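You operate a simulated robot arm through the tools that you are given. There is no shell and no other tool.

You run a simulated robot arm. Do the job below in one go: nothing can be reset, and whatever is moved stays where it is left.

TASK
Take the grey seal off, grease a patch of the flange and lay the black seal on.
Fine: grey seal in the white tray; yellow brush from the yellow tub on the bare flange, put back after; black seal flat over the greased patch. Set down upright: yellow brush. A coat counts when it lies all over at full strength: go over it till it gets no stronger.

It is judged by the outcome, as a careful person would: the job done as asked, and still so three seconds after it is handed in. It fails if anything else is knocked over, pushed out of place, dropped, spilled or broken. A push-on lid holds only when it is set on centred and level and pressed home; a screw cap is set on level and turned clockwise until tight.

THE ROBOT
A 7-joint arm with a two-finger parallel gripper, fixed in place. Base frame: the origin is at the foot of the arm, x ahead of it, y to its left, z up; the work surface is at about z = 802. Units: mm, degrees, N and s.
With the tool pointing down near the work surface it reaches from about 100 to 660 mm from the base axis. Its first joint turns from -66.0 to 66.0 degrees. Payload 1.57 kg.
Tool frame: the origin (TCP) lies between the finger pads and is the grasp point; the fingertips stand 30 mm ahead of it; z points along the fingers, y is the line along which they close. The gripper opens to 80 mm. The fingers are 17 mm wide and 12 mm thick; the gripper's body (40 by 82 mm) begins 80 mm behind the TCP.
Orientation is that of the tool frame in the base frame, as a unit quaternion [x, y, z, w]. With the fingers straight down and closing along the base's y, the tool's x points along the base's -x, its y along +y and its z along -z.

THE INTERFACE
- The arm moves only by the tool step_arm. Its argument "moves" is a list of rows, each an object of numbers (a shift or turn left out is 0, a gripper value left out holds the last): "dx", "dy", "dz": the shift along the tool's x, y, z in mm; "wx", "wy", "wz": the turn, a rotation vector about the tool's x, y, z in degrees; "claw": the finger opening in mm, from 0 to 80. In form: [{"dx": .., "dy": .., "dz": .., "wx": .., "wy": .., "wz": .., "claw": ..}, ...]. A call has 1 to 20 rows; each row shifts and turns the commanded pose from where the row before left it, along the tool's axes as they then stand. A row lasts 0.2 s, in which the tool goes at most 50 mm and 8.6 degrees; a call with a longer step from one row to the next is refused whole, and so is a gripper value outside its range. Where a pose cannot be reached the arm comes as near as it can. A force on the tool above 40 N (or 10 N above the force at the start of the call, whichever is more), or a blocked arm, ends the call early, and 0.2 s more pass. Each finger travels about 72 mm/s and halts on what it meets, pressing with about 40 N; the grip force reading is that of the motor and also rises with nothing between the fingers. The clock runs only during rows and for 0.2 s after the last one: add rows that do not move to give the fingers time. The reply holds the time, the measured pose of the TCP, the force on the tool along the base axes, the opening and the grip force, in the units named above and with some noise, with the torque about the TCP (base axes, N m) and any sound that the robot's microphone picked up.
- Cameras (640 x 400 px; columns grow to the right, rows downward): "scene" is fixed at [59.1, 440.6, 1423.1]; the picture's right is [-0.83, -0.56, 0.00], its down [-0.35, 0.51, -0.78] and it looks along [0.44, -0.65, -0.62] (base axes); focal length 290 px, centre (320, 200). "wrist" rides on the gripper at [72, -7, -122] in the tool frame; the picture's right is [0.09, 1.00, 0.00], its down [-0.84, 0.08, -0.54] and it looks along [-0.54, 0.05, 0.84] (tool axes); focal length 238 px, centre (320, 200).
- snapshot(camera): a new picture of that camera. The clock stands still meanwhile.
- pixel_to_xyz(camera, pixels): for up to 12 pixels [column, row] of the newest picture of that camera ("zoom" is the newest enlarged one), the place [x, y, z] in the base frame of the surface seen there, good to about 3 mm, but the place of the scene camera against the robot may be out by one fixed shift of up to 25 mm in any direction. The clock stands still meanwhile.
- close_up(camera, box): a new picture of the part [left, top, right, bottom] of that camera's present view, enlarged. The clock stands still meanwhile.
- job_done(): hands the job in; it is judged then, once.

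Unless the task says otherwise, let go and move clear before handing in.

The tools are called after ">>>" by a JSON object that holds its "api" and its "payload". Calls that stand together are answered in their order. step_arm: Moves the arm, as the interface text tells. Its arguments: {"type":"object","properties":{"moves":{"type":"array","items":{"type":"object","properties":{"dx":{"type":"number"},"dy":{"type":"number"},"dz":{"type":"number"},"wx":{"type":"number"},"wy":{"type":"number"},"wz":{"type":"number"},"claw":{"type":"number"}}}}},"required":["moves"]} The other tools are called the same way: snapshot (camera) takes a picture; pixel_to_xyz (camera, pixels) gives the place of the surface under pixels of a picture; close_up (camera, box) takes an enlarged picture of a part of a camera's view; job_done () hands the job in.

At the start:

```text
t: 0.0
tcp_pos: [340.5, -124.4, 1197.3]
tool_rot: [0.0, 1.0, 0.0, 0.0]
force: [0.0, -0.5, 0.0]
moment: [-0.01, 0.03, 0.04]
width: 80.0
finger_force: 0.1
```

scene: 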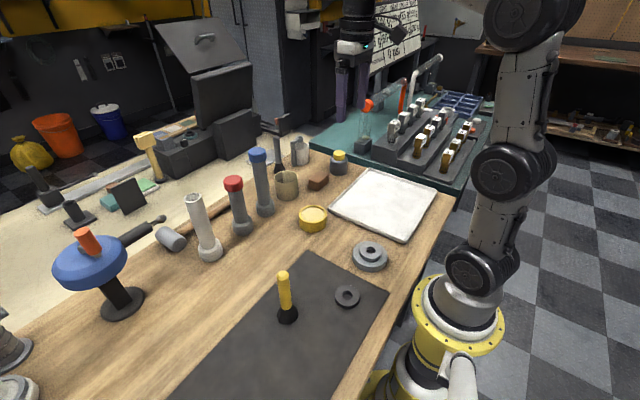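
wrist: 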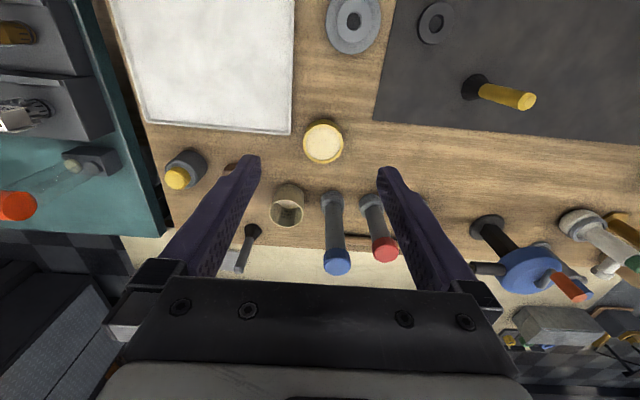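

The pictures show what look like the flange with the grey seal near scene (370,256), the black seal at (347,296), the yellow brush at (285,298), the tub at (312,217) and the white tray at (385,203). I'll enlarge these before moving.

>>> {"api": "close_up", "payload": {"camera": "scene", "box": [320, 220, 420, 320]}}

>>> {"api": "close_up", "payload": {"camera": "scene", "box": [250, 180, 350, 340]}}

>>> {"api": "close_up", "payload": {"camera": "wrist", "box": [280, 0, 560, 175]}}

```text
4.00 times, centred on (370, 270) of scene
```

zoom: 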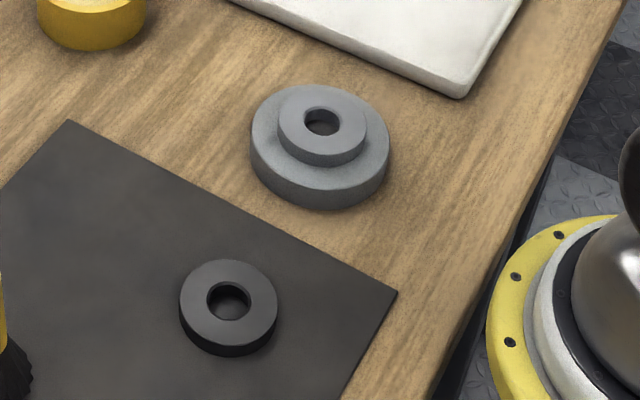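

```text
2.50 times, centred on (300, 260) of scene
```

zoom: 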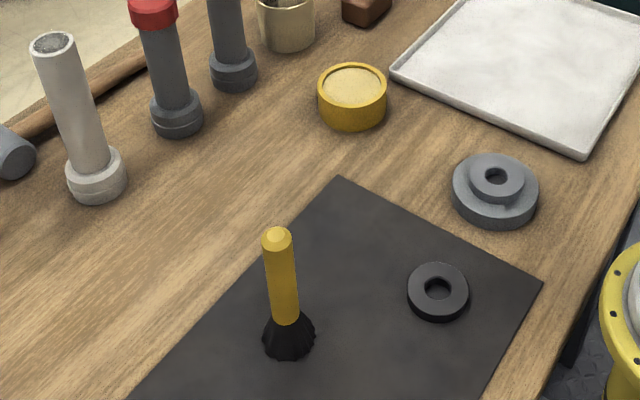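

```text
2.29 times, centred on (420, 88) of wrist
```

zoom: 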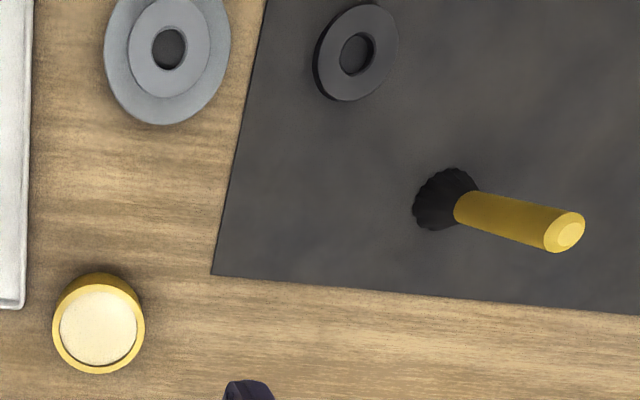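

The wrist view shows everything: the seal on the flange, black ring, brush standing on its bristles, and an open tub with cream grease. I'll measure points from the wrist zoom.

>>> {"api": "pixel_to_xyz", "payload": {"camera": "zoom", "pixels": [[145, 48], [195, 48], [168, 8], [168, 85], [112, 50], [165, 115], [225, 50], [169, 48], [140, 20], [200, 75], [205, 20], [168, 98]]}}

>>> {"api": "pixel_to_xyz", "payload": {"camera": "zoom", "pixels": [[330, 55], [385, 55], [357, 12], [357, 93], [357, 55], [320, 85], [565, 232], [460, 205], [440, 200], [425, 205], [445, 172], [440, 228]]}}

>>> {"api": "pixel_to_xyz", "payload": {"camera": "zoom", "pixels": [[98, 328], [56, 328], [141, 328], [98, 285], [98, 370], [70, 328], [125, 328], [98, 276], [15, 200], [30, 200], [260, 350], [300, 200]]}}

>>> {"api": "pixel_to_xyz", "payload": {"camera": "wrist", "pixels": [[123, 12], [290, 130], [150, 122], [215, 60], [294, 10], [287, 70], [215, 125], [188, 170], [230, 172], [288, 205], [333, 195], [370, 205]]}}

```text
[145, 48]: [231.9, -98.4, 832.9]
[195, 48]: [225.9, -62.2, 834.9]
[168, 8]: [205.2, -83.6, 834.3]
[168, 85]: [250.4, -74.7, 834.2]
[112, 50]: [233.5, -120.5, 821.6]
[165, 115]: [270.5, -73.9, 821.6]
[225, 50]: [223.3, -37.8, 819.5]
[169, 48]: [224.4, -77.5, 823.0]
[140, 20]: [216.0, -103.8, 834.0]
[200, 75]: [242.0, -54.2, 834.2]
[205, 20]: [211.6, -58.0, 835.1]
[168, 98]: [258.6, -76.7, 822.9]
```

```text
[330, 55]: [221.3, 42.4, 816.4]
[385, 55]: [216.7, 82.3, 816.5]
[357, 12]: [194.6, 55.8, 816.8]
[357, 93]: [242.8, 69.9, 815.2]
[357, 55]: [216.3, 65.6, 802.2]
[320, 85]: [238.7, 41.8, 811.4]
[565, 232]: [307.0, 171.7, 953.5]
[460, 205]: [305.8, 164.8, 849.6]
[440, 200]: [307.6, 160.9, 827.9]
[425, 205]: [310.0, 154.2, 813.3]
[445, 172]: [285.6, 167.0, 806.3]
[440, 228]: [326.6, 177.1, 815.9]
```

```text
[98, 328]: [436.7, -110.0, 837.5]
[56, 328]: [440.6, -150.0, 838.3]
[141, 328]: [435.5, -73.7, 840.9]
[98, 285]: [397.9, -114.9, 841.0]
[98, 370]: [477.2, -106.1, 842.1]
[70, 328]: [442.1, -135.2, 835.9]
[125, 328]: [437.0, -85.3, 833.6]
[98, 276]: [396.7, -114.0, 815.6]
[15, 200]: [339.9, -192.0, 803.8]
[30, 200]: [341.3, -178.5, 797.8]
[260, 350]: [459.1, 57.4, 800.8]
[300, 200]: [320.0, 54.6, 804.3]
```

```text
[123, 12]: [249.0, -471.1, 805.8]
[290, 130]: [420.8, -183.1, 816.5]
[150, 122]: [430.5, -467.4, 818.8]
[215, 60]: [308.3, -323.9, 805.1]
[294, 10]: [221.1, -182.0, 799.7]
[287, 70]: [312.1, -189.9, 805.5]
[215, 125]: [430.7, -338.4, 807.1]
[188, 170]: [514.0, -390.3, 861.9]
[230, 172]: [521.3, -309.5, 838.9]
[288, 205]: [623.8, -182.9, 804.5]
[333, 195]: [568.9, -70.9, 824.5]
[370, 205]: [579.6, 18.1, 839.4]
```

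Flange centre is about (228,-79) with its top at z≈821 and the seal top at z≈834. The black ring is near (216,65), the brush near (307,168) and the tub near (437,-110). I'll move to a closer view over the flange first.

>>> {"api": "step_arm", "payload": {"moves": [{"dx": 16, "dy": 9, "dz": 39.4}, {"dx": 16, "dy": 9, "dz": 39.4}, {"dx": 16, "dy": 9, "dz": 39.4}, {"dx": 16, "dy": 9, "dz": 39.4}, {"dx": 16, "dy": 9, "dz": 39.4}, {}]}}

>>> {"api": "snapshot", "payload": {"camera": "wrist"}}

>>> {"api": "close_up", "payload": {"camera": "wrist", "box": [220, 0, 420, 125]}}

```text
t: 1.4
tcp_pos: [261.7, -82.2, 996.5]
tool_rot: [0.001, 1.0, 0.001, 0.001]
force: [-0.7, -0.2, -0.2]
moment: [0.01, -0.02, -0.01]
width: 80.0
finger_force: 0.1
```

```text
taken
```

wrist: 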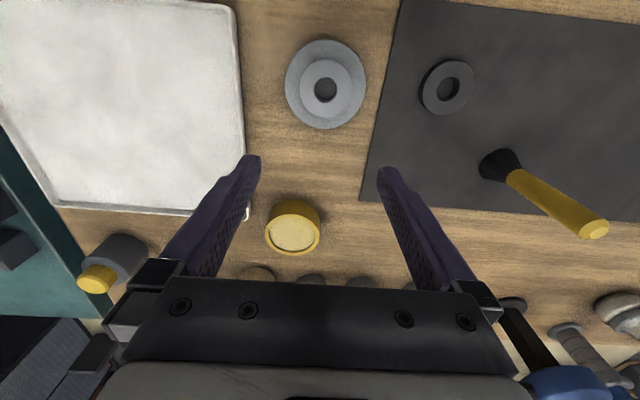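

```text
3.20 times, centred on (320, 62) of wrist
```

zoom: 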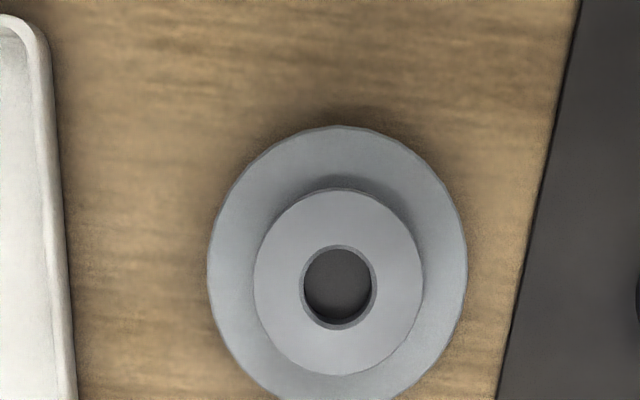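

>>> {"api": "pixel_to_xyz", "payload": {"camera": "zoom", "pixels": [[258, 280], [420, 280], [338, 195], [338, 370], [306, 285], [372, 285], [338, 250], [338, 325], [338, 285], [212, 265], [462, 265], [338, 132]]}}

>>> {"api": "pixel_to_xyz", "payload": {"camera": "wrist", "pixels": [[325, 126], [448, 64], [448, 112], [426, 88], [470, 86], [292, 235], [268, 235], [317, 235], [292, 212], [292, 252], [595, 228], [500, 165]]}}

```text
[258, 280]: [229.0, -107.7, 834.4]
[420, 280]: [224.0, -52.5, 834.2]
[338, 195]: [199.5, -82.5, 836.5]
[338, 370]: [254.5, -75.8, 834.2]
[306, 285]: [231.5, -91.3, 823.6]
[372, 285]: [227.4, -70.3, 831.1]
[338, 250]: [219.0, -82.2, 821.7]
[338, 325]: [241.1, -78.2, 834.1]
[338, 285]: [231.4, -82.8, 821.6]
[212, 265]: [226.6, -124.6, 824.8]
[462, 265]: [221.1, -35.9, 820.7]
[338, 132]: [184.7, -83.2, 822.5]
```

```text
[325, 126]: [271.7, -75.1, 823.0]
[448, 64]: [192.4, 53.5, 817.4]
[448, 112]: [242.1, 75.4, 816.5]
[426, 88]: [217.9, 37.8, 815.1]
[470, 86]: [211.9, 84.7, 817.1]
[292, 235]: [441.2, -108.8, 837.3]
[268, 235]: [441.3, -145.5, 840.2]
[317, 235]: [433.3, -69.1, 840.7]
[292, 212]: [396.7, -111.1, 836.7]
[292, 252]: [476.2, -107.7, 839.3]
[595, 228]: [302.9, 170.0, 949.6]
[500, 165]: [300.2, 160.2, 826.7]
```

The grey seal is centred at about (227,-80), radius about 28, on a flange of radius about 44. The commanded and measured TCP differ by a few mm, so I'll descend partway and check again.

>>> {"api": "step_arm", "payload": {"moves": [{"dx": 11, "dz": 40}, {"dx": 11, "dz": 40}, {"dx": 11.5, "dz": 30}, {}, {}]}}

>>> {"api": "step_arm", "payload": {"moves": [{}, {}]}}

>>> {"api": "snapshot", "payload": {"camera": "wrist"}}

>>> {"api": "snapshot", "payload": {"camera": "scene"}}

```text
t: 2.6
tcp_pos: [226.8, -81.3, 887.1]
tool_rot: [-0.001, 1.0, 0.0, 0.001]
force: [0.3, -0.3, -0.2]
moment: [-0.02, -0.02, -0.01]
width: 79.8
finger_force: 0.0
```

```text
t: 3.2
tcp_pos: [228.2, -81.1, 887.6]
tool_rot: [0.0, 1.0, 0.0, 0.001]
force: [0.3, 0.8, -0.4]
moment: [-0.04, -0.01, -0.01]
width: 80.0
finger_force: 0.1
```

```text
taken
```

wrist: 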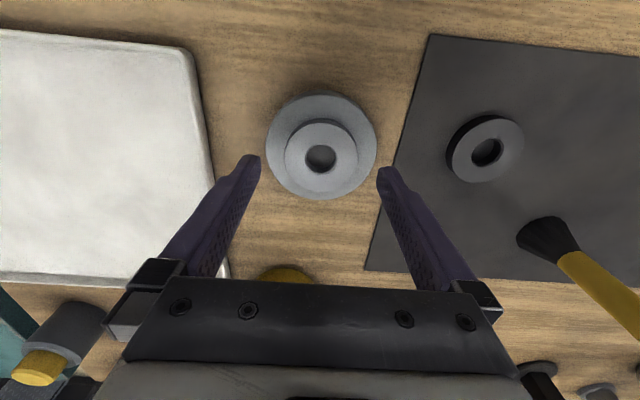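

```text
taken
```

scene: 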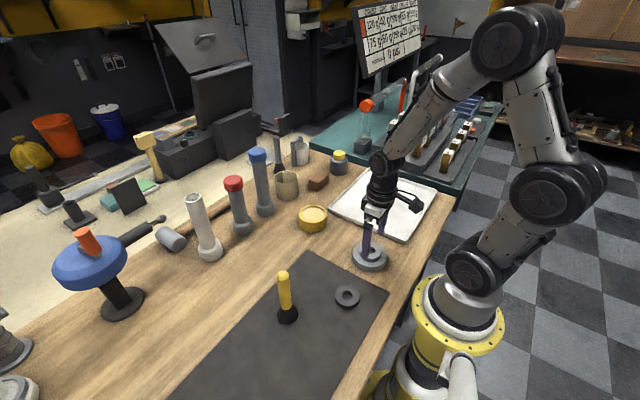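

Measured TCP is steady at about (227.5,-81,887.3) and the fingers straddle the seal. I'll descend 33 mm so the tips stop just above the flange, then close gently.

>>> {"api": "step_arm", "payload": {"moves": [{"dz": 11, "dy": 0.5}, {"dz": 11, "dy": 0.5}, {"dz": 8}, {"dz": 3}, {}, {}]}}

>>> {"api": "snapshot", "payload": {"camera": "wrist"}}

>>> {"api": "close_up", "payload": {"camera": "scene", "box": [330, 190, 430, 290]}}

```text
t: 4.6
tcp_pos: [227.0, -79.6, 856.0]
tool_rot: [0.0, 1.0, 0.0, 0.001]
force: [1.1, -0.5, 0.6]
moment: [-0.01, -0.05, 0.02]
width: 80.0
finger_force: 0.1
```

```text
taken
```

wrist: 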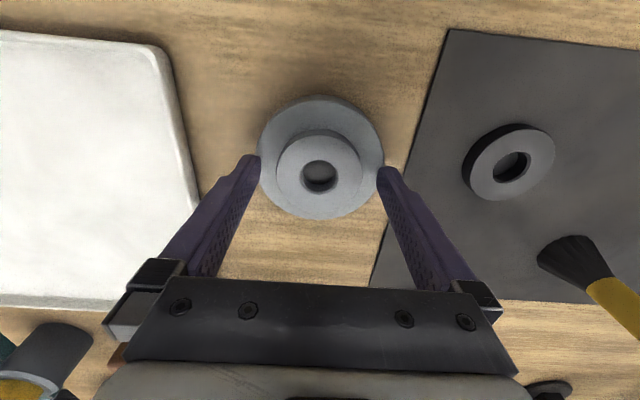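

```text
4.00 times, centred on (380, 240) of scene
```

zoom: 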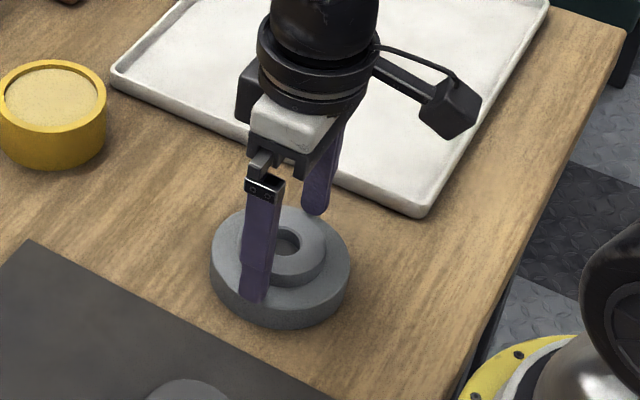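

TCP is at z≈856 with the tips at about 826, beside the seal. I'll go 2 mm lower and close on the seal.

>>> {"api": "step_arm", "payload": {"moves": [{"dz": 2}, {}, {"claw": 65}, {"claw": 58}, {"claw": 50}, {"claw": 50}, {}]}}

>>> {"api": "snapshot", "payload": {"camera": "wrist"}}

```text
t: 6.2
tcp_pos: [227.3, -78.9, 854.6]
tool_rot: [-0.001, 1.0, 0.0, 0.0]
force: [0.5, -0.6, 0.0]
moment: [0.0, 0.01, 0.0]
width: 56.5
finger_force: 40.3
```

```text
taken
```

wrist: 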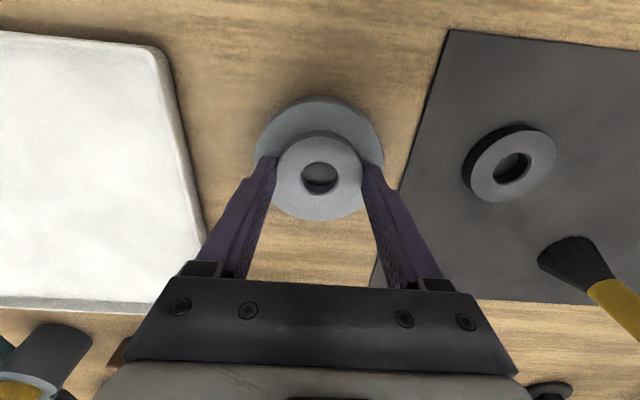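

The fingers stopped at 56.5 mm with 40 N, so the seal is held. Next I lift straight up, slowly at first.

>>> {"api": "step_arm", "payload": {"moves": [{"dz": -3}, {"dz": -5}, {"dz": -10}, {"dz": -20}, {"dz": -25}, {"dz": -25}, {}]}}

>>> {"api": "snapshot", "payload": {"camera": "wrist"}}

>>> {"api": "close_up", "payload": {"camera": "scene", "box": [330, 180, 430, 290]}}

```text
t: 7.8
tcp_pos: [227.3, -79.3, 941.2]
tool_rot: [0.0, 1.0, 0.0, 0.002]
force: [0.2, 0.1, 0.4]
moment: [0.0, 0.03, -0.02]
width: 55.9
finger_force: 40.7
```

```text
taken
```

wrist: 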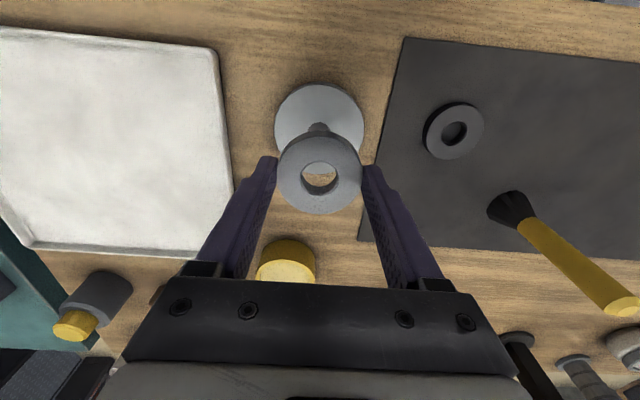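

```text
3.64 times, centred on (380, 235) of scene
```

zoom: 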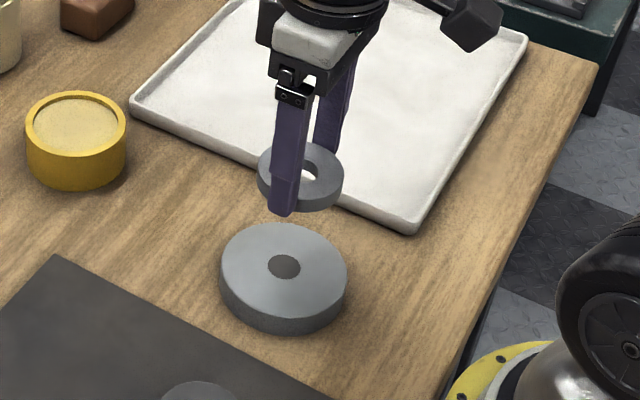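

The seal came off cleanly, and the scene zoom shows the bare flange with a dark centre. I'll carry the seal over the white tray at about (325,-320).

>>> {"api": "step_arm", "payload": {"moves": [{"dx": -7, "dy": -17}, {"dx": -14, "dy": -34}, {"dx": -14, "dy": -34}, {"dx": -14, "dy": -34}, {"dx": -14, "dy": -34}, {"dx": -14, "dy": -34}, {"dx": -14, "dy": -34}, {"dx": -7, "dy": -20}, {}, {"dz": 20}, {"dz": 20}, {"dz": 20}, {}, {}]}}

>>> {"api": "snapshot", "payload": {"camera": "wrist"}}

>>> {"api": "snapshot", "payload": {"camera": "scene"}}

```text
t: 10.8
tcp_pos: [324.9, -319.9, 883.0]
tool_rot: [0.001, 1.0, 0.0, 0.001]
force: [-0.2, -0.3, -0.2]
moment: [0.0, 0.01, 0.0]
width: 56.0
finger_force: 40.4
```

```text
taken
```

wrist: 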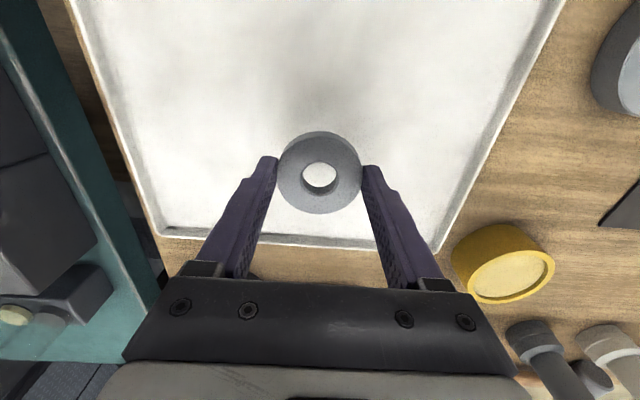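

```text
taken
```

scene: 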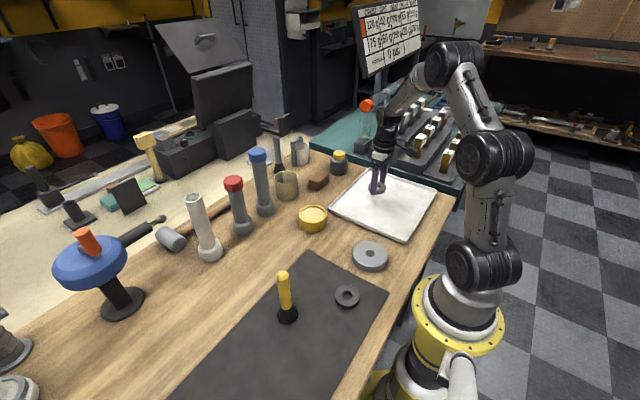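

The seal hangs over the middle of the tray, TCP (325,-320,883). I'll lower it toward the floor in small steps and watch the force.

>>> {"api": "step_arm", "payload": {"moves": [{"dz": 15}, {"dz": 15}, {"dz": 8}, {"dz": 2}, {"dz": 1}, {}]}}

>>> {"api": "step_arm", "payload": {"moves": [{"dz": 1}, {}]}}

>>> {"api": "step_arm", "payload": {"moves": [{"dz": 1}, {}]}}

>>> {"api": "step_arm", "payload": {"moves": [{"dz": 1}, {}]}}

```text
t: 12.2
tcp_pos: [325.1, -320.9, 839.9]
tool_rot: [0.0, 1.0, 0.001, 0.001]
force: [-1.0, 0.8, -1.0]
moment: [0.02, 0.01, 0.03]
width: 56.2
finger_force: 39.7
```

```text
t: 12.8
tcp_pos: [326.2, -321.5, 839.9]
tool_rot: [0.0, 1.0, 0.0, 0.001]
force: [0.1, 0.0, 0.2]
moment: [0.02, 0.02, -0.02]
width: 56.3
finger_force: 39.7
```

```text
t: 13.4
tcp_pos: [325.0, -321.0, 839.7]
tool_rot: [0.0, 1.0, 0.0, 0.001]
force: [-0.2, 0.1, 0.2]
moment: [0.01, 0.03, 0.01]
width: 56.1
finger_force: 40.0
```

```text
t: 14.0
tcp_pos: [325.7, -319.5, 838.5]
tool_rot: [0.001, 1.0, 0.0, 0.001]
force: [0.2, 0.5, -0.4]
moment: [0.01, 0.01, -0.02]
width: 56.5
finger_force: 39.7
```

No contact yet at z≈838.5. I'll keep lowering 1 mm at a time.

>>> {"api": "step_arm", "payload": {"moves": [{"dz": 1}, {}]}}

>>> {"api": "step_arm", "payload": {"moves": [{"dz": 1}, {}]}}

>>> {"api": "close_up", "payload": {"camera": "scene", "box": [330, 140, 430, 220]}}

```text
t: 14.6
tcp_pos: [325.9, -320.0, 837.5]
tool_rot: [-0.001, 1.0, 0.0, 0.0]
force: [-0.2, -0.3, -0.2]
moment: [0.03, 0.0, -0.01]
width: 56.4
finger_force: 39.3
```

```text
t: 15.2
tcp_pos: [326.4, -321.1, 836.7]
tool_rot: [-0.001, 1.0, 0.001, 0.0]
force: [-0.2, 4.1, 8.3]
moment: [0.15, 0.06, 0.03]
width: 56.4
finger_force: 40.2
```

```text
5.00 times, centred on (380, 180) of scene
```

zoom: 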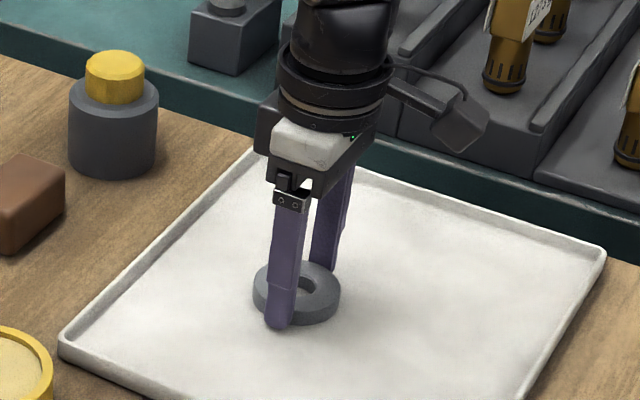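

An 8 N upward force at z≈836.7 says the seal is down on the tray. I'll open the fingers and lift away.

>>> {"api": "step_arm", "payload": {"moves": [{"claw": 60}, {"claw": 68}, {"claw": 76}, {}, {"dz": -10}, {"dz": -30}, {"dz": -40}, {"dz": -40}, {}]}}

>>> {"api": "snapshot", "payload": {"camera": "wrist"}}

>>> {"api": "snapshot", "payload": {"camera": "scene"}}

```text
t: 17.2
tcp_pos: [326.0, -321.4, 956.1]
tool_rot: [0.0, 1.0, 0.001, 0.001]
force: [0.3, 0.5, 0.2]
moment: [-0.01, -0.02, -0.02]
width: 76.0
finger_force: 0.1
```

```text
taken
```

wrist: 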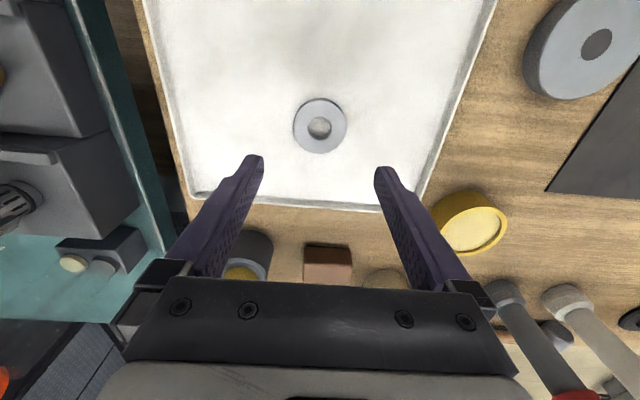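

```text
taken
```

scene: 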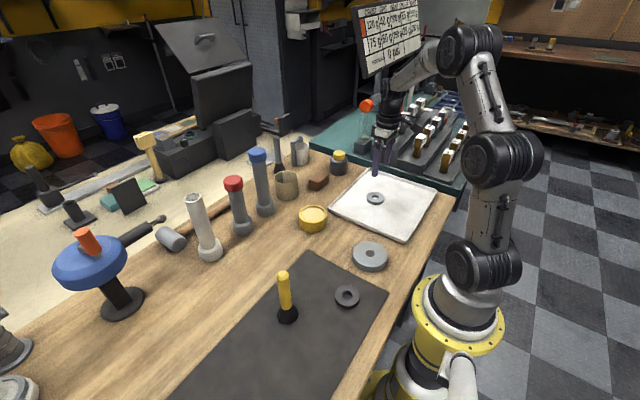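

The grey seal lies flat in the tray at wrist (320,126). Next I go back over the flange to inspect the bare face.

>>> {"api": "step_arm", "payload": {"moves": [{"dx": 11, "dy": 40.2, "dz": -3.3}, {"dx": 11, "dy": 40.2, "dz": -3.3}, {"dx": 11, "dy": 40.2, "dz": -3.3}, {"dx": 11, "dy": 40.2, "dz": -3.3}, {"dx": 11, "dy": 40.2, "dz": -3.3}, {"dx": 11, "dy": 40.2, "dz": -3.3}, {}, {}]}}

>>> {"api": "snapshot", "payload": {"camera": "wrist"}}

>>> {"api": "close_up", "payload": {"camera": "wrist", "box": [240, 20, 400, 120]}}

```text
t: 19.0
tcp_pos: [257.2, -80.8, 975.9]
tool_rot: [0.001, 1.0, 0.001, 0.001]
force: [-0.2, 0.1, -0.3]
moment: [-0.04, 0.01, -0.01]
width: 75.8
finger_force: 0.1
```

```text
taken
```

wrist: 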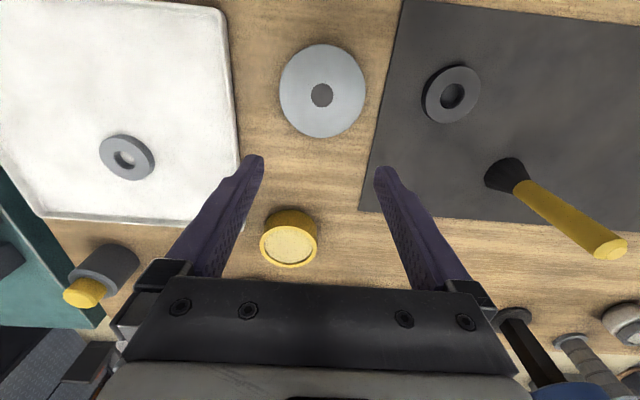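

```text
4.00 times, centred on (320, 70) of wrist
```

zoom: 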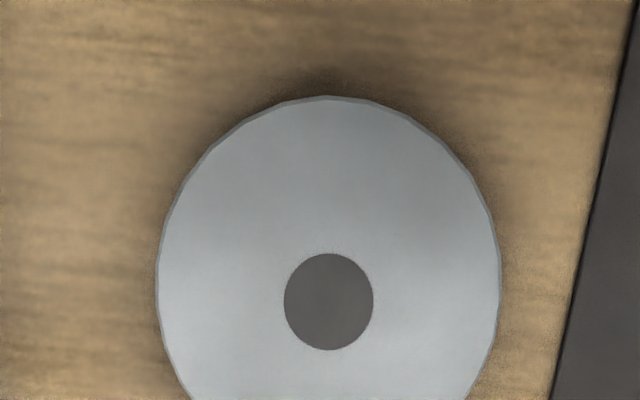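

The bare flange is a plain grey disc with a dark centre spot at zoom (328,302). I'll measure it and the brush.

>>> {"api": "pixel_to_xyz", "payload": {"camera": "zoom", "pixels": [[328, 302], [285, 302], [373, 302], [328, 255], [328, 350], [162, 280], [495, 280], [328, 102], [328, 200], [220, 300], [440, 300]]}}

>>> {"api": "close_up", "payload": {"camera": "wrist", "box": [460, 130, 640, 270]}}

>>> {"api": "pixel_to_xyz", "payload": {"camera": "wrist", "pixels": [[322, 133], [290, 242], [262, 245], [316, 245], [290, 228], [290, 264], [452, 70], [452, 118], [426, 95], [478, 92]]}}

```text
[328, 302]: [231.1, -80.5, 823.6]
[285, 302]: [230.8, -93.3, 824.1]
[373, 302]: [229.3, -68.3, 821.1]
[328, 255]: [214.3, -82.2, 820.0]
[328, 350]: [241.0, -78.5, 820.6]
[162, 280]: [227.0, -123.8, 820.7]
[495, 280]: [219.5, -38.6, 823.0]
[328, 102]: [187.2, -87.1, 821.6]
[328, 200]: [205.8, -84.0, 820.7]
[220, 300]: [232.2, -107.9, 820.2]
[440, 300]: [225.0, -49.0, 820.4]
```

```text
2.86 times, centred on (550, 200) of wrist
```

zoom: 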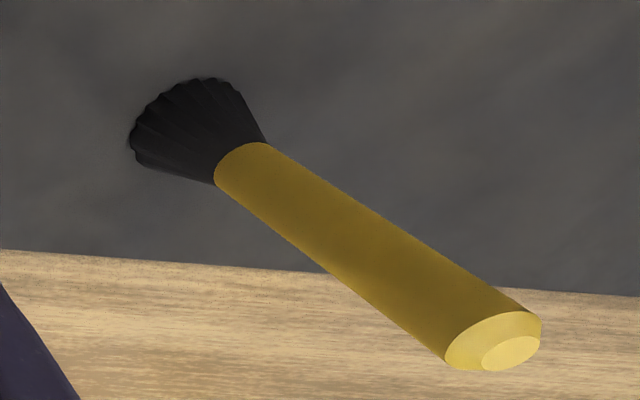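

```text
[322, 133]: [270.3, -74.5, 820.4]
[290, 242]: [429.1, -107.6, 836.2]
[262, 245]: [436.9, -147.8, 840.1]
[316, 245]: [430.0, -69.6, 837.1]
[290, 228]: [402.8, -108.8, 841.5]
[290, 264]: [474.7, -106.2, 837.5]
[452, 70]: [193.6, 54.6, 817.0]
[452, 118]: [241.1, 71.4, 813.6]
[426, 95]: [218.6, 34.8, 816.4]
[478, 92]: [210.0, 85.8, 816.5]
```

Flange top is at about z=821, centred on (228.5,-80). I'll now move above the brush, staying high, to locate its handle accurately.

>>> {"api": "step_arm", "payload": {"moves": [{"dz": -40}, {"dz": -40}, {"dx": -10.4, "dy": 35.6, "dz": -3.5}, {"dx": -10.4, "dy": 35.6, "dz": -3.5}, {"dx": -10.4, "dy": 35.6, "dz": -3.5}, {"dx": -10.4, "dy": 35.6, "dz": -3.5}, {"dx": -10.4, "dy": 35.6, "dz": -3.5}, {"dx": -10.4, "dy": 35.6, "dz": -3.5}, {"dx": -10.6, "dy": 35.6, "dz": -3.5}, {}, {}]}}

>>> {"api": "snapshot", "payload": {"camera": "wrist"}}

>>> {"api": "close_up", "payload": {"camera": "wrist", "box": [260, 30, 420, 130]}}

```text
t: 21.4
tcp_pos: [331.7, 170.4, 1079.9]
tool_rot: [0.0, 1.0, -0.001, 0.002]
force: [0.1, 0.2, 0.0]
moment: [0.0, 0.03, -0.04]
width: 76.1
finger_force: 0.0
```

```text
taken
```

wrist: 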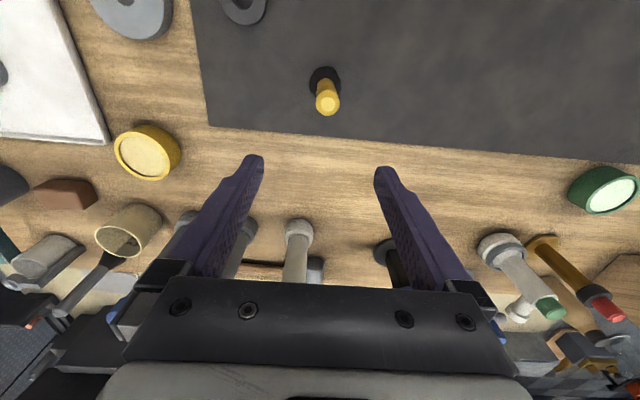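

```text
4.00 times, centred on (340, 80) of wrist
```

zoom: 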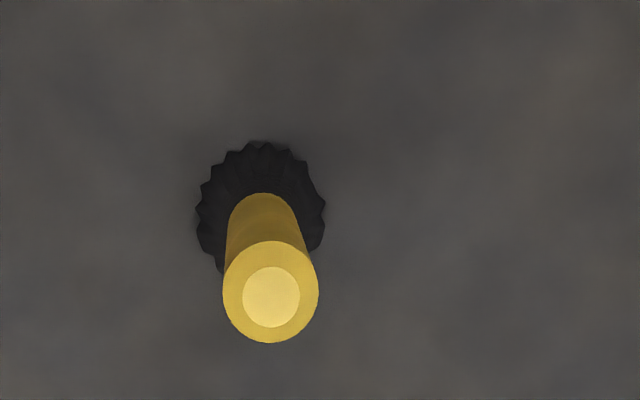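

The brush is now seen end on: handle top at zoom (271,293), bristles below. I'll measure these points.

>>> {"api": "pixel_to_xyz", "payload": {"camera": "zoom", "pixels": [[271, 297], [226, 293], [316, 293], [271, 245], [271, 340], [200, 205], [323, 205], [262, 147], [232, 230], [298, 230], [265, 200], [450, 200]]}}

>>> {"api": "pixel_to_xyz", "payload": {"camera": "wrist", "pixels": [[327, 103], [145, 155], [602, 195], [560, 260]]}}

```text
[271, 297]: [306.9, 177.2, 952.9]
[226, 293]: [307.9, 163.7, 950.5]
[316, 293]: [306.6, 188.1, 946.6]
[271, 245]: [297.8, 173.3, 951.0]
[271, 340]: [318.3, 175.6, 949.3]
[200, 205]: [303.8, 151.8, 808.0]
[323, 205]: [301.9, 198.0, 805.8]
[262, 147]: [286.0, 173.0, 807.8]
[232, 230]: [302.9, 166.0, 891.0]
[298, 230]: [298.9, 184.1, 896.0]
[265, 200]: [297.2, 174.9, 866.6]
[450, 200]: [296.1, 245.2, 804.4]
```

```text
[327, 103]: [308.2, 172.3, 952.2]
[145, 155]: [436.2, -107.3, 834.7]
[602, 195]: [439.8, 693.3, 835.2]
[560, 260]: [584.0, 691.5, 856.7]
```

Brush axis is at about (308.5,175.3), handle radius about 11.5, bristle radius about 23, handle top at z≈952. I'll line up over it at z≈1000 and check centring.

>>> {"api": "step_arm", "payload": {"moves": [{"dx": 12, "dy": 3, "dz": 30}, {"dx": 11, "dy": 2, "dz": 40}, {"dz": 5}, {}, {}]}}

>>> {"api": "step_arm", "payload": {"moves": [{}, {}]}}

>>> {"api": "snapshot", "payload": {"camera": "wrist"}}

```text
t: 22.6
tcp_pos: [307.9, 175.7, 1006.0]
tool_rot: [-0.001, 1.0, 0.0, 0.001]
force: [0.2, 0.8, 0.2]
moment: [-0.01, -0.01, 0.02]
width: 76.0
finger_force: 0.1
```

```text
t: 23.2
tcp_pos: [309.3, 175.0, 1006.0]
tool_rot: [-0.001, 1.0, 0.001, 0.002]
force: [0.0, 0.1, 0.5]
moment: [0.02, -0.01, 0.0]
width: 75.9
finger_force: 0.0
```

```text
taken
```

wrist: 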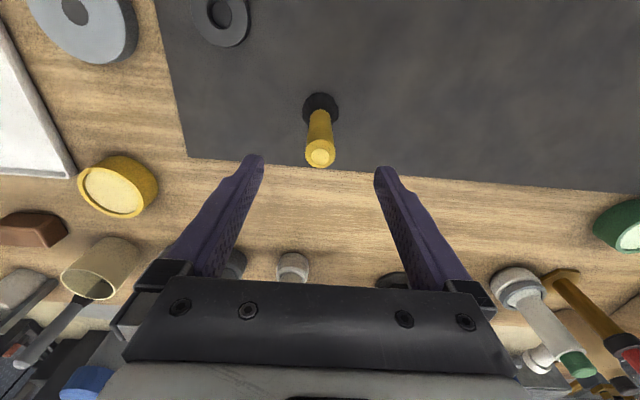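

The handle top at (320,156) matches the expected projection on the tool axis, so it is centred. I'll descend to z≈896 and close gradually.

>>> {"api": "step_arm", "payload": {"moves": [{"dz": 25}, {"dz": 30}, {"dz": 30}, {"dz": 20}, {"dz": 5}, {}, {}]}}

>>> {"api": "snapshot", "payload": {"camera": "wrist"}}

>>> {"api": "close_up", "payload": {"camera": "scene", "box": [220, 200, 360, 340]}}

```text
t: 24.8
tcp_pos: [309.7, 175.9, 894.6]
tool_rot: [0.0, 1.0, 0.0, 0.001]
force: [0.4, 0.4, -0.3]
moment: [0.01, 0.0, -0.01]
width: 76.0
finger_force: 0.0
```

```text
taken
```

wrist: 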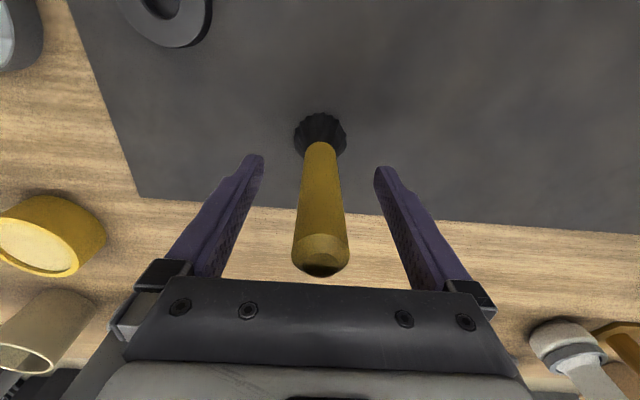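

```text
2.86 times, centred on (290, 270) of scene
```

zoom: 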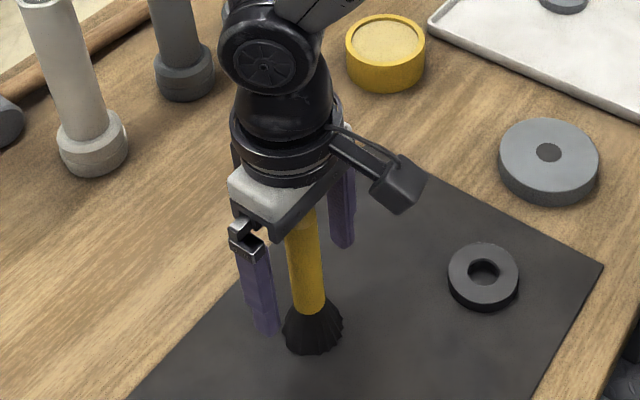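

The handle is midway between the fingers with the tips well above the mat. I'll close in steps.

>>> {"api": "step_arm", "payload": {"moves": [{"claw": 60}, {"claw": 45}, {"claw": 34}, {"claw": 28}, {"claw": 24}, {"claw": 20}, {"claw": 16}, {}]}}

>>> {"api": "snapshot", "payload": {"camera": "wrist"}}

```text
t: 26.6
tcp_pos: [310.0, 175.4, 896.1]
tool_rot: [0.0, 1.0, 0.0, 0.001]
force: [0.3, 0.6, 1.2]
moment: [0.05, -0.01, 0.05]
width: 23.6
finger_force: 35.8
```

```text
taken
```

wrist: 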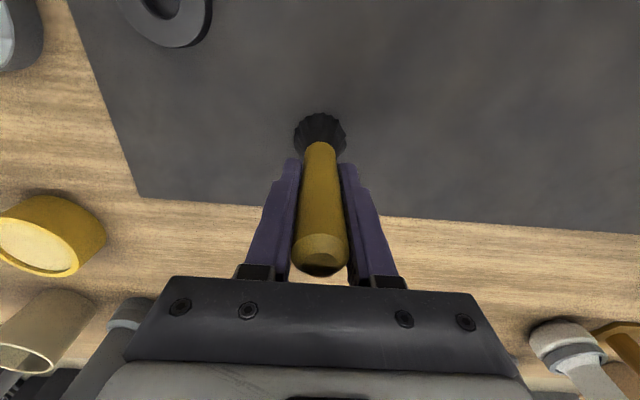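

Brush held at 23.6 mm with the TCP at about (309.7,175.5,895.3), bristles on the mat. I'll lift it 110 mm and carry it over the yellow tub.

>>> {"api": "step_arm", "payload": {"moves": [{"dz": -5}, {"dz": -15}, {"dz": -30}, {"dz": -30}, {"dz": -30}, {"dx": -8, "dy": -17.5}, {"dx": -16, "dy": -35.6}, {"dx": -16, "dy": -35.6}, {"dx": -16, "dy": -35.6}, {"dx": -16, "dy": -35.6}, {"dx": -16, "dy": -35.6}, {"dx": -16, "dy": -35.6}, {"dx": -16, "dy": -35.6}, {"dx": -8, "dy": -17.8}, {}, {}]}}

>>> {"api": "step_arm", "payload": {"moves": [{}, {}]}}

>>> {"api": "snapshot", "payload": {"camera": "wrist"}}

>>> {"api": "snapshot", "payload": {"camera": "scene"}}

```text
t: 30.0
tcp_pos: [436.4, -110.3, 1004.2]
tool_rot: [0.0, 1.0, 0.0, 0.001]
force: [-0.2, 0.3, -1.1]
moment: [-0.03, 0.0, 0.0]
width: 23.6
finger_force: 35.3
```

```text
t: 30.6
tcp_pos: [436.8, -110.1, 1004.3]
tool_rot: [0.0, 1.0, 0.0, 0.001]
force: [0.5, 0.4, -0.2]
moment: [-0.03, 0.01, 0.02]
width: 23.8
finger_force: 35.8
```

```text
taken
```

wrist: 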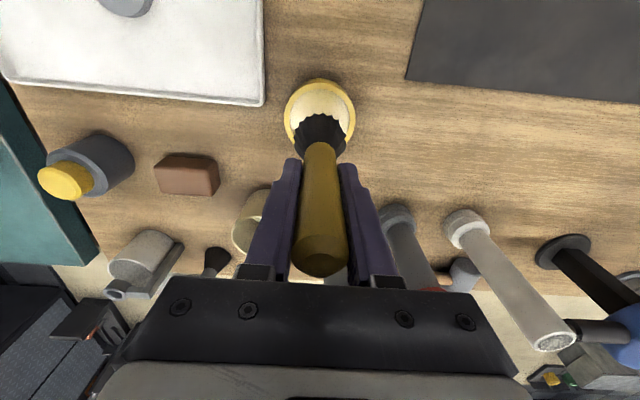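

```text
taken
```

scene: 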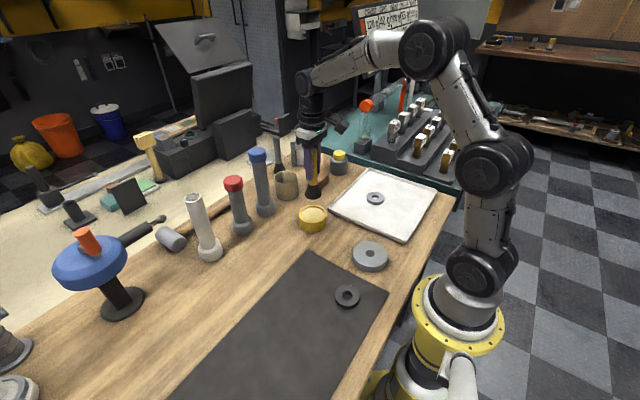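

TCP (436.6,-110.2) is within about 1 mm of the tub centre. I'll correct that, lower to just above the rim and check alignment.

>>> {"api": "step_arm", "payload": {"moves": [{"dx": -1, "dy": 1, "dz": 20}, {"dz": 25}, {"dz": 15}, {}, {}]}}

>>> {"api": "snapshot", "payload": {"camera": "wrist"}}

>>> {"api": "close_up", "payload": {"camera": "scene", "box": [260, 140, 370, 250]}}

```text
t: 31.8
tcp_pos: [437.2, -108.5, 945.8]
tool_rot: [0.0, 1.0, 0.0, 0.001]
force: [-0.2, -0.4, -1.5]
moment: [0.03, 0.0, 0.01]
width: 23.5
finger_force: 35.4
```

```text
taken
```

wrist: 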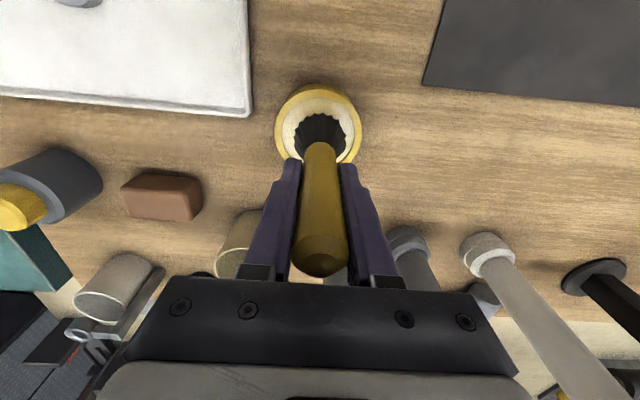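

```text
3.64 times, centred on (315, 195) of scene
```

zoom: 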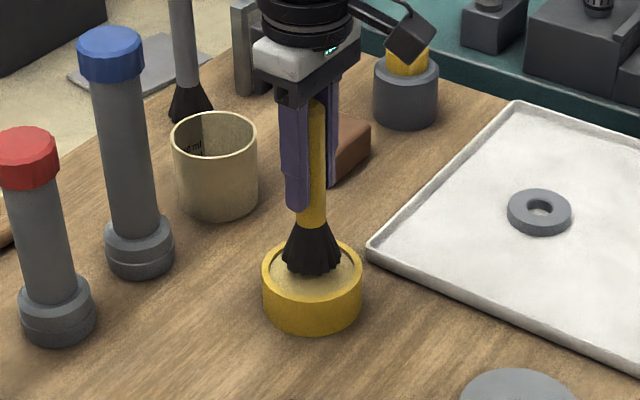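

The bristles are centred over the grease with clearance all round. I'll lower slowly and watch the force.

>>> {"api": "step_arm", "payload": {"moves": [{"dz": 6}, {"dz": 5}, {"dz": 3}, {}]}}

>>> {"api": "step_arm", "payload": {"moves": [{"dz": 2}, {"dz": 1}, {}]}}

>>> {"api": "close_up", "payload": {"camera": "scene", "box": [270, 160, 360, 250]}}

```text
t: 32.8
tcp_pos: [437.5, -108.9, 931.3]
tool_rot: [-0.001, 1.0, 0.0, 0.001]
force: [-0.2, 0.3, -1.3]
moment: [-0.02, 0.03, -0.01]
width: 23.6
finger_force: 35.9
```

```text
t: 33.6
tcp_pos: [437.2, -108.7, 928.2]
tool_rot: [0.0, 1.0, 0.0, 0.001]
force: [0.2, -0.1, -1.5]
moment: [-0.01, -0.01, -0.01]
width: 23.6
finger_force: 36.1
```

```text
4.44 times, centred on (315, 205) of scene
```

zoom: 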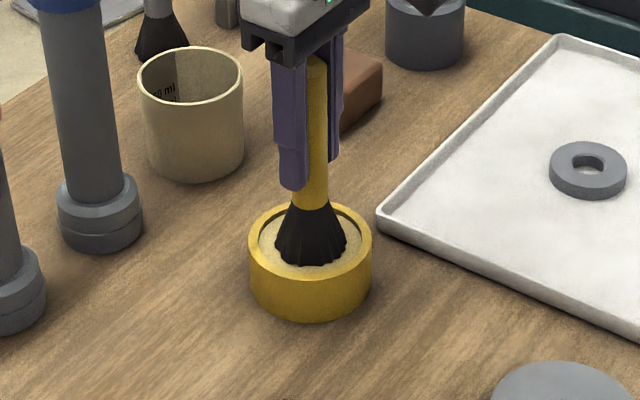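

At z≈928 the bristle ends are about at the grease surface with no added force. I'll go a few mm deeper in small steps.

>>> {"api": "step_arm", "payload": {"moves": [{"dz": 1}, {"dz": 1}, {}]}}

>>> {"api": "step_arm", "payload": {"moves": [{"dz": 1}, {"dz": 1}, {}]}}

>>> {"api": "close_up", "payload": {"camera": "scene", "box": [270, 160, 360, 250]}}

```text
t: 34.4
tcp_pos: [436.8, -108.6, 928.5]
tool_rot: [-0.001, 1.0, 0.0, 0.002]
force: [-5.4, 1.0, 16.6]
moment: [0.17, 0.58, -0.02]
width: 23.6
finger_force: 35.7
```

```text
t: 35.2
tcp_pos: [439.6, -108.5, 926.4]
tool_rot: [-0.001, 1.0, 0.0, 0.004]
force: [-1.9, 4.0, 26.4]
moment: [0.35, -0.22, -0.02]
width: 23.7
finger_force: 35.6
```

```text
4.44 times, centred on (315, 205) of scene
```

zoom: 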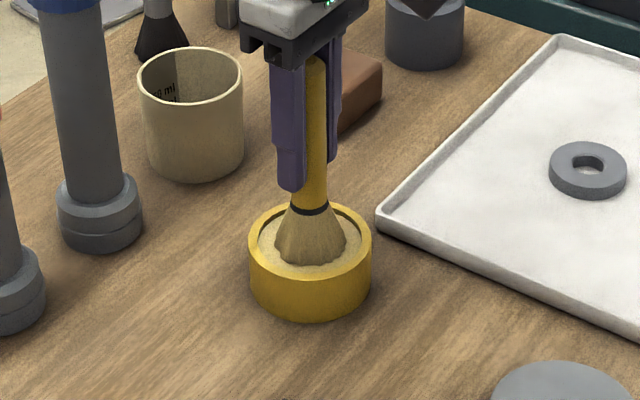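

The bristles turned cream, so the brush is loaded; contact was at TCP z≈928. I'll lift out and carry it over the flange centre.

>>> {"api": "step_arm", "payload": {"moves": [{"dz": -2}, {"dz": -4}, {"dz": -10}, {"dz": -20}, {"dz": -20}, {"dx": 17.4, "dy": 2.4}, {"dx": 34.8, "dy": 4.8}, {"dx": 34.8, "dy": 4.8}, {"dx": 34.8, "dy": 4.8}, {"dx": 34.8, "dy": 4.8}, {"dx": 34.8, "dy": 4.8}, {"dx": 17.4, "dy": 2.4}, {}, {}]}}

>>> {"api": "step_arm", "payload": {"moves": [{}, {}]}}

>>> {"api": "snapshot", "payload": {"camera": "wrist"}}

>>> {"api": "close_up", "payload": {"camera": "scene", "box": [290, 170, 430, 290]}}

```text
t: 38.2
tcp_pos: [229.4, -79.9, 982.6]
tool_rot: [0.0, 1.0, 0.0, 0.002]
force: [-0.2, -0.4, -0.2]
moment: [0.01, 0.02, 0.02]
width: 23.3
finger_force: 36.0
```

```text
t: 38.8
tcp_pos: [228.3, -79.8, 981.2]
tool_rot: [0.0, 1.0, 0.001, 0.001]
force: [-0.5, 0.1, -0.7]
moment: [0.01, 0.01, 0.0]
width: 23.4
finger_force: 36.1
```

```text
taken
```

wrist: 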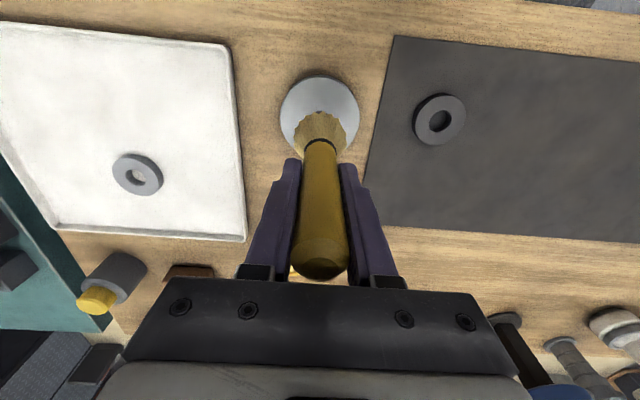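

```text
3.33 times, centred on (360, 230) of scene
```

zoom: 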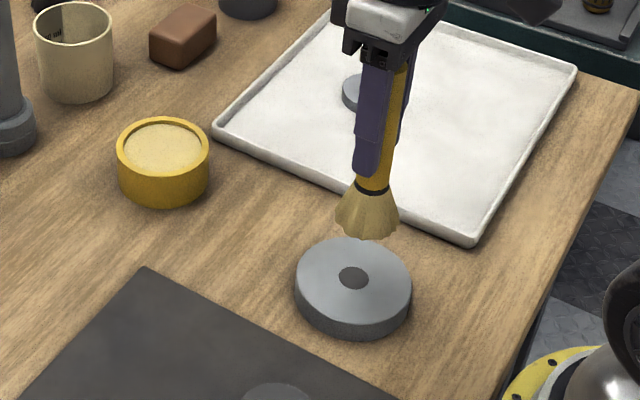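

The loaded brush hangs over the flange centre at (228.8,-80). I'll lower toward contact, expected near TCP z≈913.5.

>>> {"api": "step_arm", "payload": {"moves": [{"dz": 25}, {"dz": 25}, {"dz": 10}, {"dz": 3}, {}]}}

>>> {"api": "step_arm", "payload": {"moves": [{"dz": 2}, {}]}}

>>> {"api": "step_arm", "payload": {"moves": [{"dz": 1}, {}]}}

>>> {"api": "step_arm", "payload": {"moves": [{"dz": 1}, {}]}}

>>> {"api": "close_up", "payload": {"camera": "scene", "box": [320, 190, 420, 290]}}

```text
t: 40.0
tcp_pos: [227.9, -80.2, 918.2]
tool_rot: [0.0, 1.0, 0.0, 0.001]
force: [0.3, -0.3, -1.6]
moment: [0.0, 0.01, 0.0]
width: 23.8
finger_force: 35.8
```

```text
t: 40.6
tcp_pos: [228.9, -79.3, 915.8]
tool_rot: [0.0, 1.0, 0.0, 0.001]
force: [-0.2, -0.4, 0.1]
moment: [-0.02, -0.02, 0.02]
width: 23.5
finger_force: 35.6
```

```text
t: 41.2
tcp_pos: [229.4, -81.3, 914.5]
tool_rot: [0.0, 1.0, 0.0, 0.001]
force: [0.6, 0.3, -0.6]
moment: [0.02, -0.02, 0.02]
width: 23.6
finger_force: 35.0
```

```text
t: 41.8
tcp_pos: [229.1, -80.7, 913.6]
tool_rot: [0.0, 1.0, 0.001, 0.001]
force: [-0.3, -0.1, -0.2]
moment: [0.0, -0.02, 0.01]
width: 23.3
finger_force: 35.2
```

```text
4.00 times, centred on (370, 240) of scene
```

zoom: 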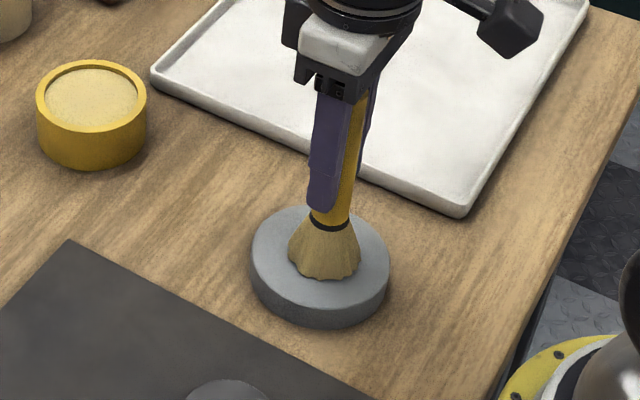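

No contact force yet at z≈913.6. I'll continue in small steps.

>>> {"api": "step_arm", "payload": {"moves": [{"dz": 0.7}, {}]}}

>>> {"api": "step_arm", "payload": {"moves": [{"dz": 0.7}, {}]}}

>>> {"api": "close_up", "payload": {"camera": "scene", "box": [320, 190, 420, 290]}}

```text
t: 42.4
tcp_pos: [229.4, -78.9, 913.0]
tool_rot: [0.0, 1.0, 0.0, 0.0]
force: [0.5, 0.0, -1.0]
moment: [0.0, -0.02, 0.03]
width: 23.4
finger_force: 36.0
```

```text
t: 43.0
tcp_pos: [229.4, -80.2, 912.4]
tool_rot: [-0.001, 1.0, 0.0, 0.002]
force: [-4.4, -0.3, 12.6]
moment: [0.04, 0.1, 0.04]
width: 23.6
finger_force: 35.7
```

```text
4.00 times, centred on (370, 240) of scene
```

zoom: 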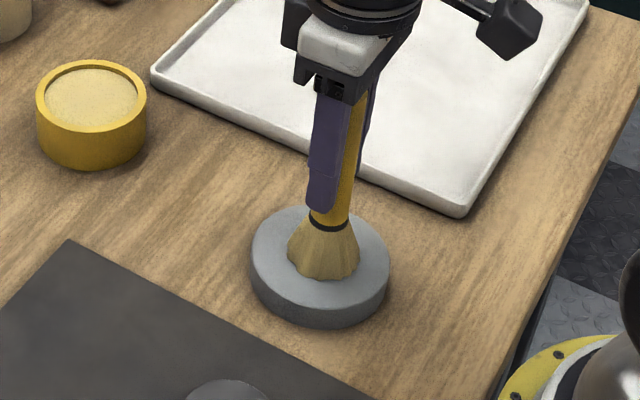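

Contact at z≈912.4 with about 12 N. I'll ease up slightly and make a small circular stroke of radius 12 mm over the seat area.

>>> {"api": "step_arm", "payload": {"moves": [{"dz": -0.3}, {"dx": 6}, {"dx": 6}, {"dx": -1.61, "dy": 6}, {"dx": -4.39, "dy": 4.39}, {"dx": -6, "dy": 1.61}, {"dx": -6, "dy": -1.61}, {"dx": -4.39, "dy": -4.39}, {"dx": -1.61, "dy": -6}, {"dx": 1.61, "dy": -6}, {"dx": 4.39, "dy": -4.39}, {"dx": 6, "dy": -1.61}, {"dx": 6, "dy": 1.61}, {"dx": 4.39, "dy": 4.39}, {"dx": 1.61, "dy": 6}, {"dx": -6}, {"dx": -6}, {}]}}

>>> {"api": "close_up", "payload": {"camera": "scene", "box": [320, 190, 420, 290]}}

>>> {"api": "close_up", "payload": {"camera": "wrist", "box": [220, 40, 420, 190]}}

```text
t: 46.8
tcp_pos: [228.4, -80.7, 913.0]
tool_rot: [0.0, 1.0, 0.0, 0.001]
force: [0.2, -0.7, -1.8]
moment: [0.01, 0.0, 0.0]
width: 23.6
finger_force: 35.7
```

```text
4.00 times, centred on (370, 240) of scene
```

zoom: 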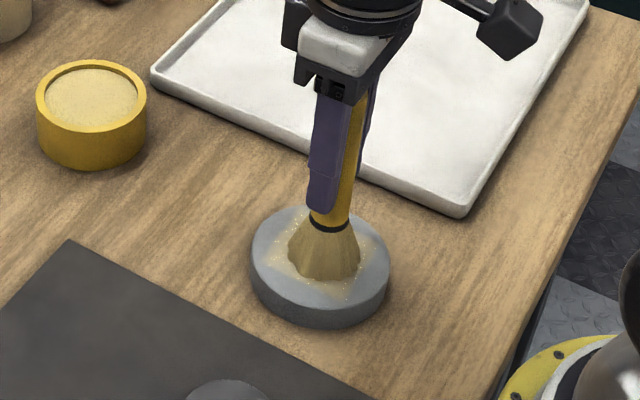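

```text
2.67 times, centred on (320, 115) of wrist
```

zoom: 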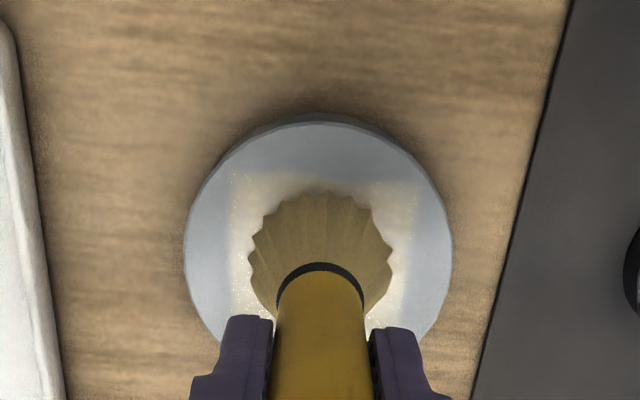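

A faint cream coat is showing in what looks like a square patch, about zoom x 232–415 with its top at row 175. I'll measure its edges.

>>> {"api": "pixel_to_xyz", "payload": {"camera": "zoom", "pixels": [[232, 230], [415, 230], [320, 178], [232, 180], [412, 180], [235, 310], [413, 310], [320, 150]]}}

>>> {"api": "close_up", "payload": {"camera": "wrist", "box": [265, 75, 375, 165]}}

```text
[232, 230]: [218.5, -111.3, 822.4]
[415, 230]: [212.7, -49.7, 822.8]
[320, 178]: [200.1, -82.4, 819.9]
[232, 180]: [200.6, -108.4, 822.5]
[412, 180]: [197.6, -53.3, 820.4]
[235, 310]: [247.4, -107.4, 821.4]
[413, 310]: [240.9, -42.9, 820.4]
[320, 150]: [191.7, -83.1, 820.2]
```

```text
4.44 times, centred on (320, 120) of wrist
```

zoom: 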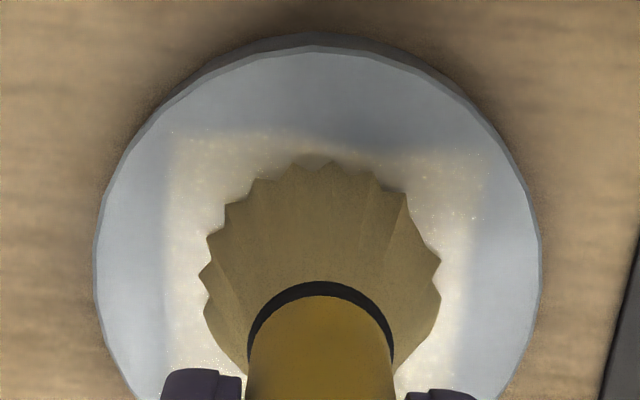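

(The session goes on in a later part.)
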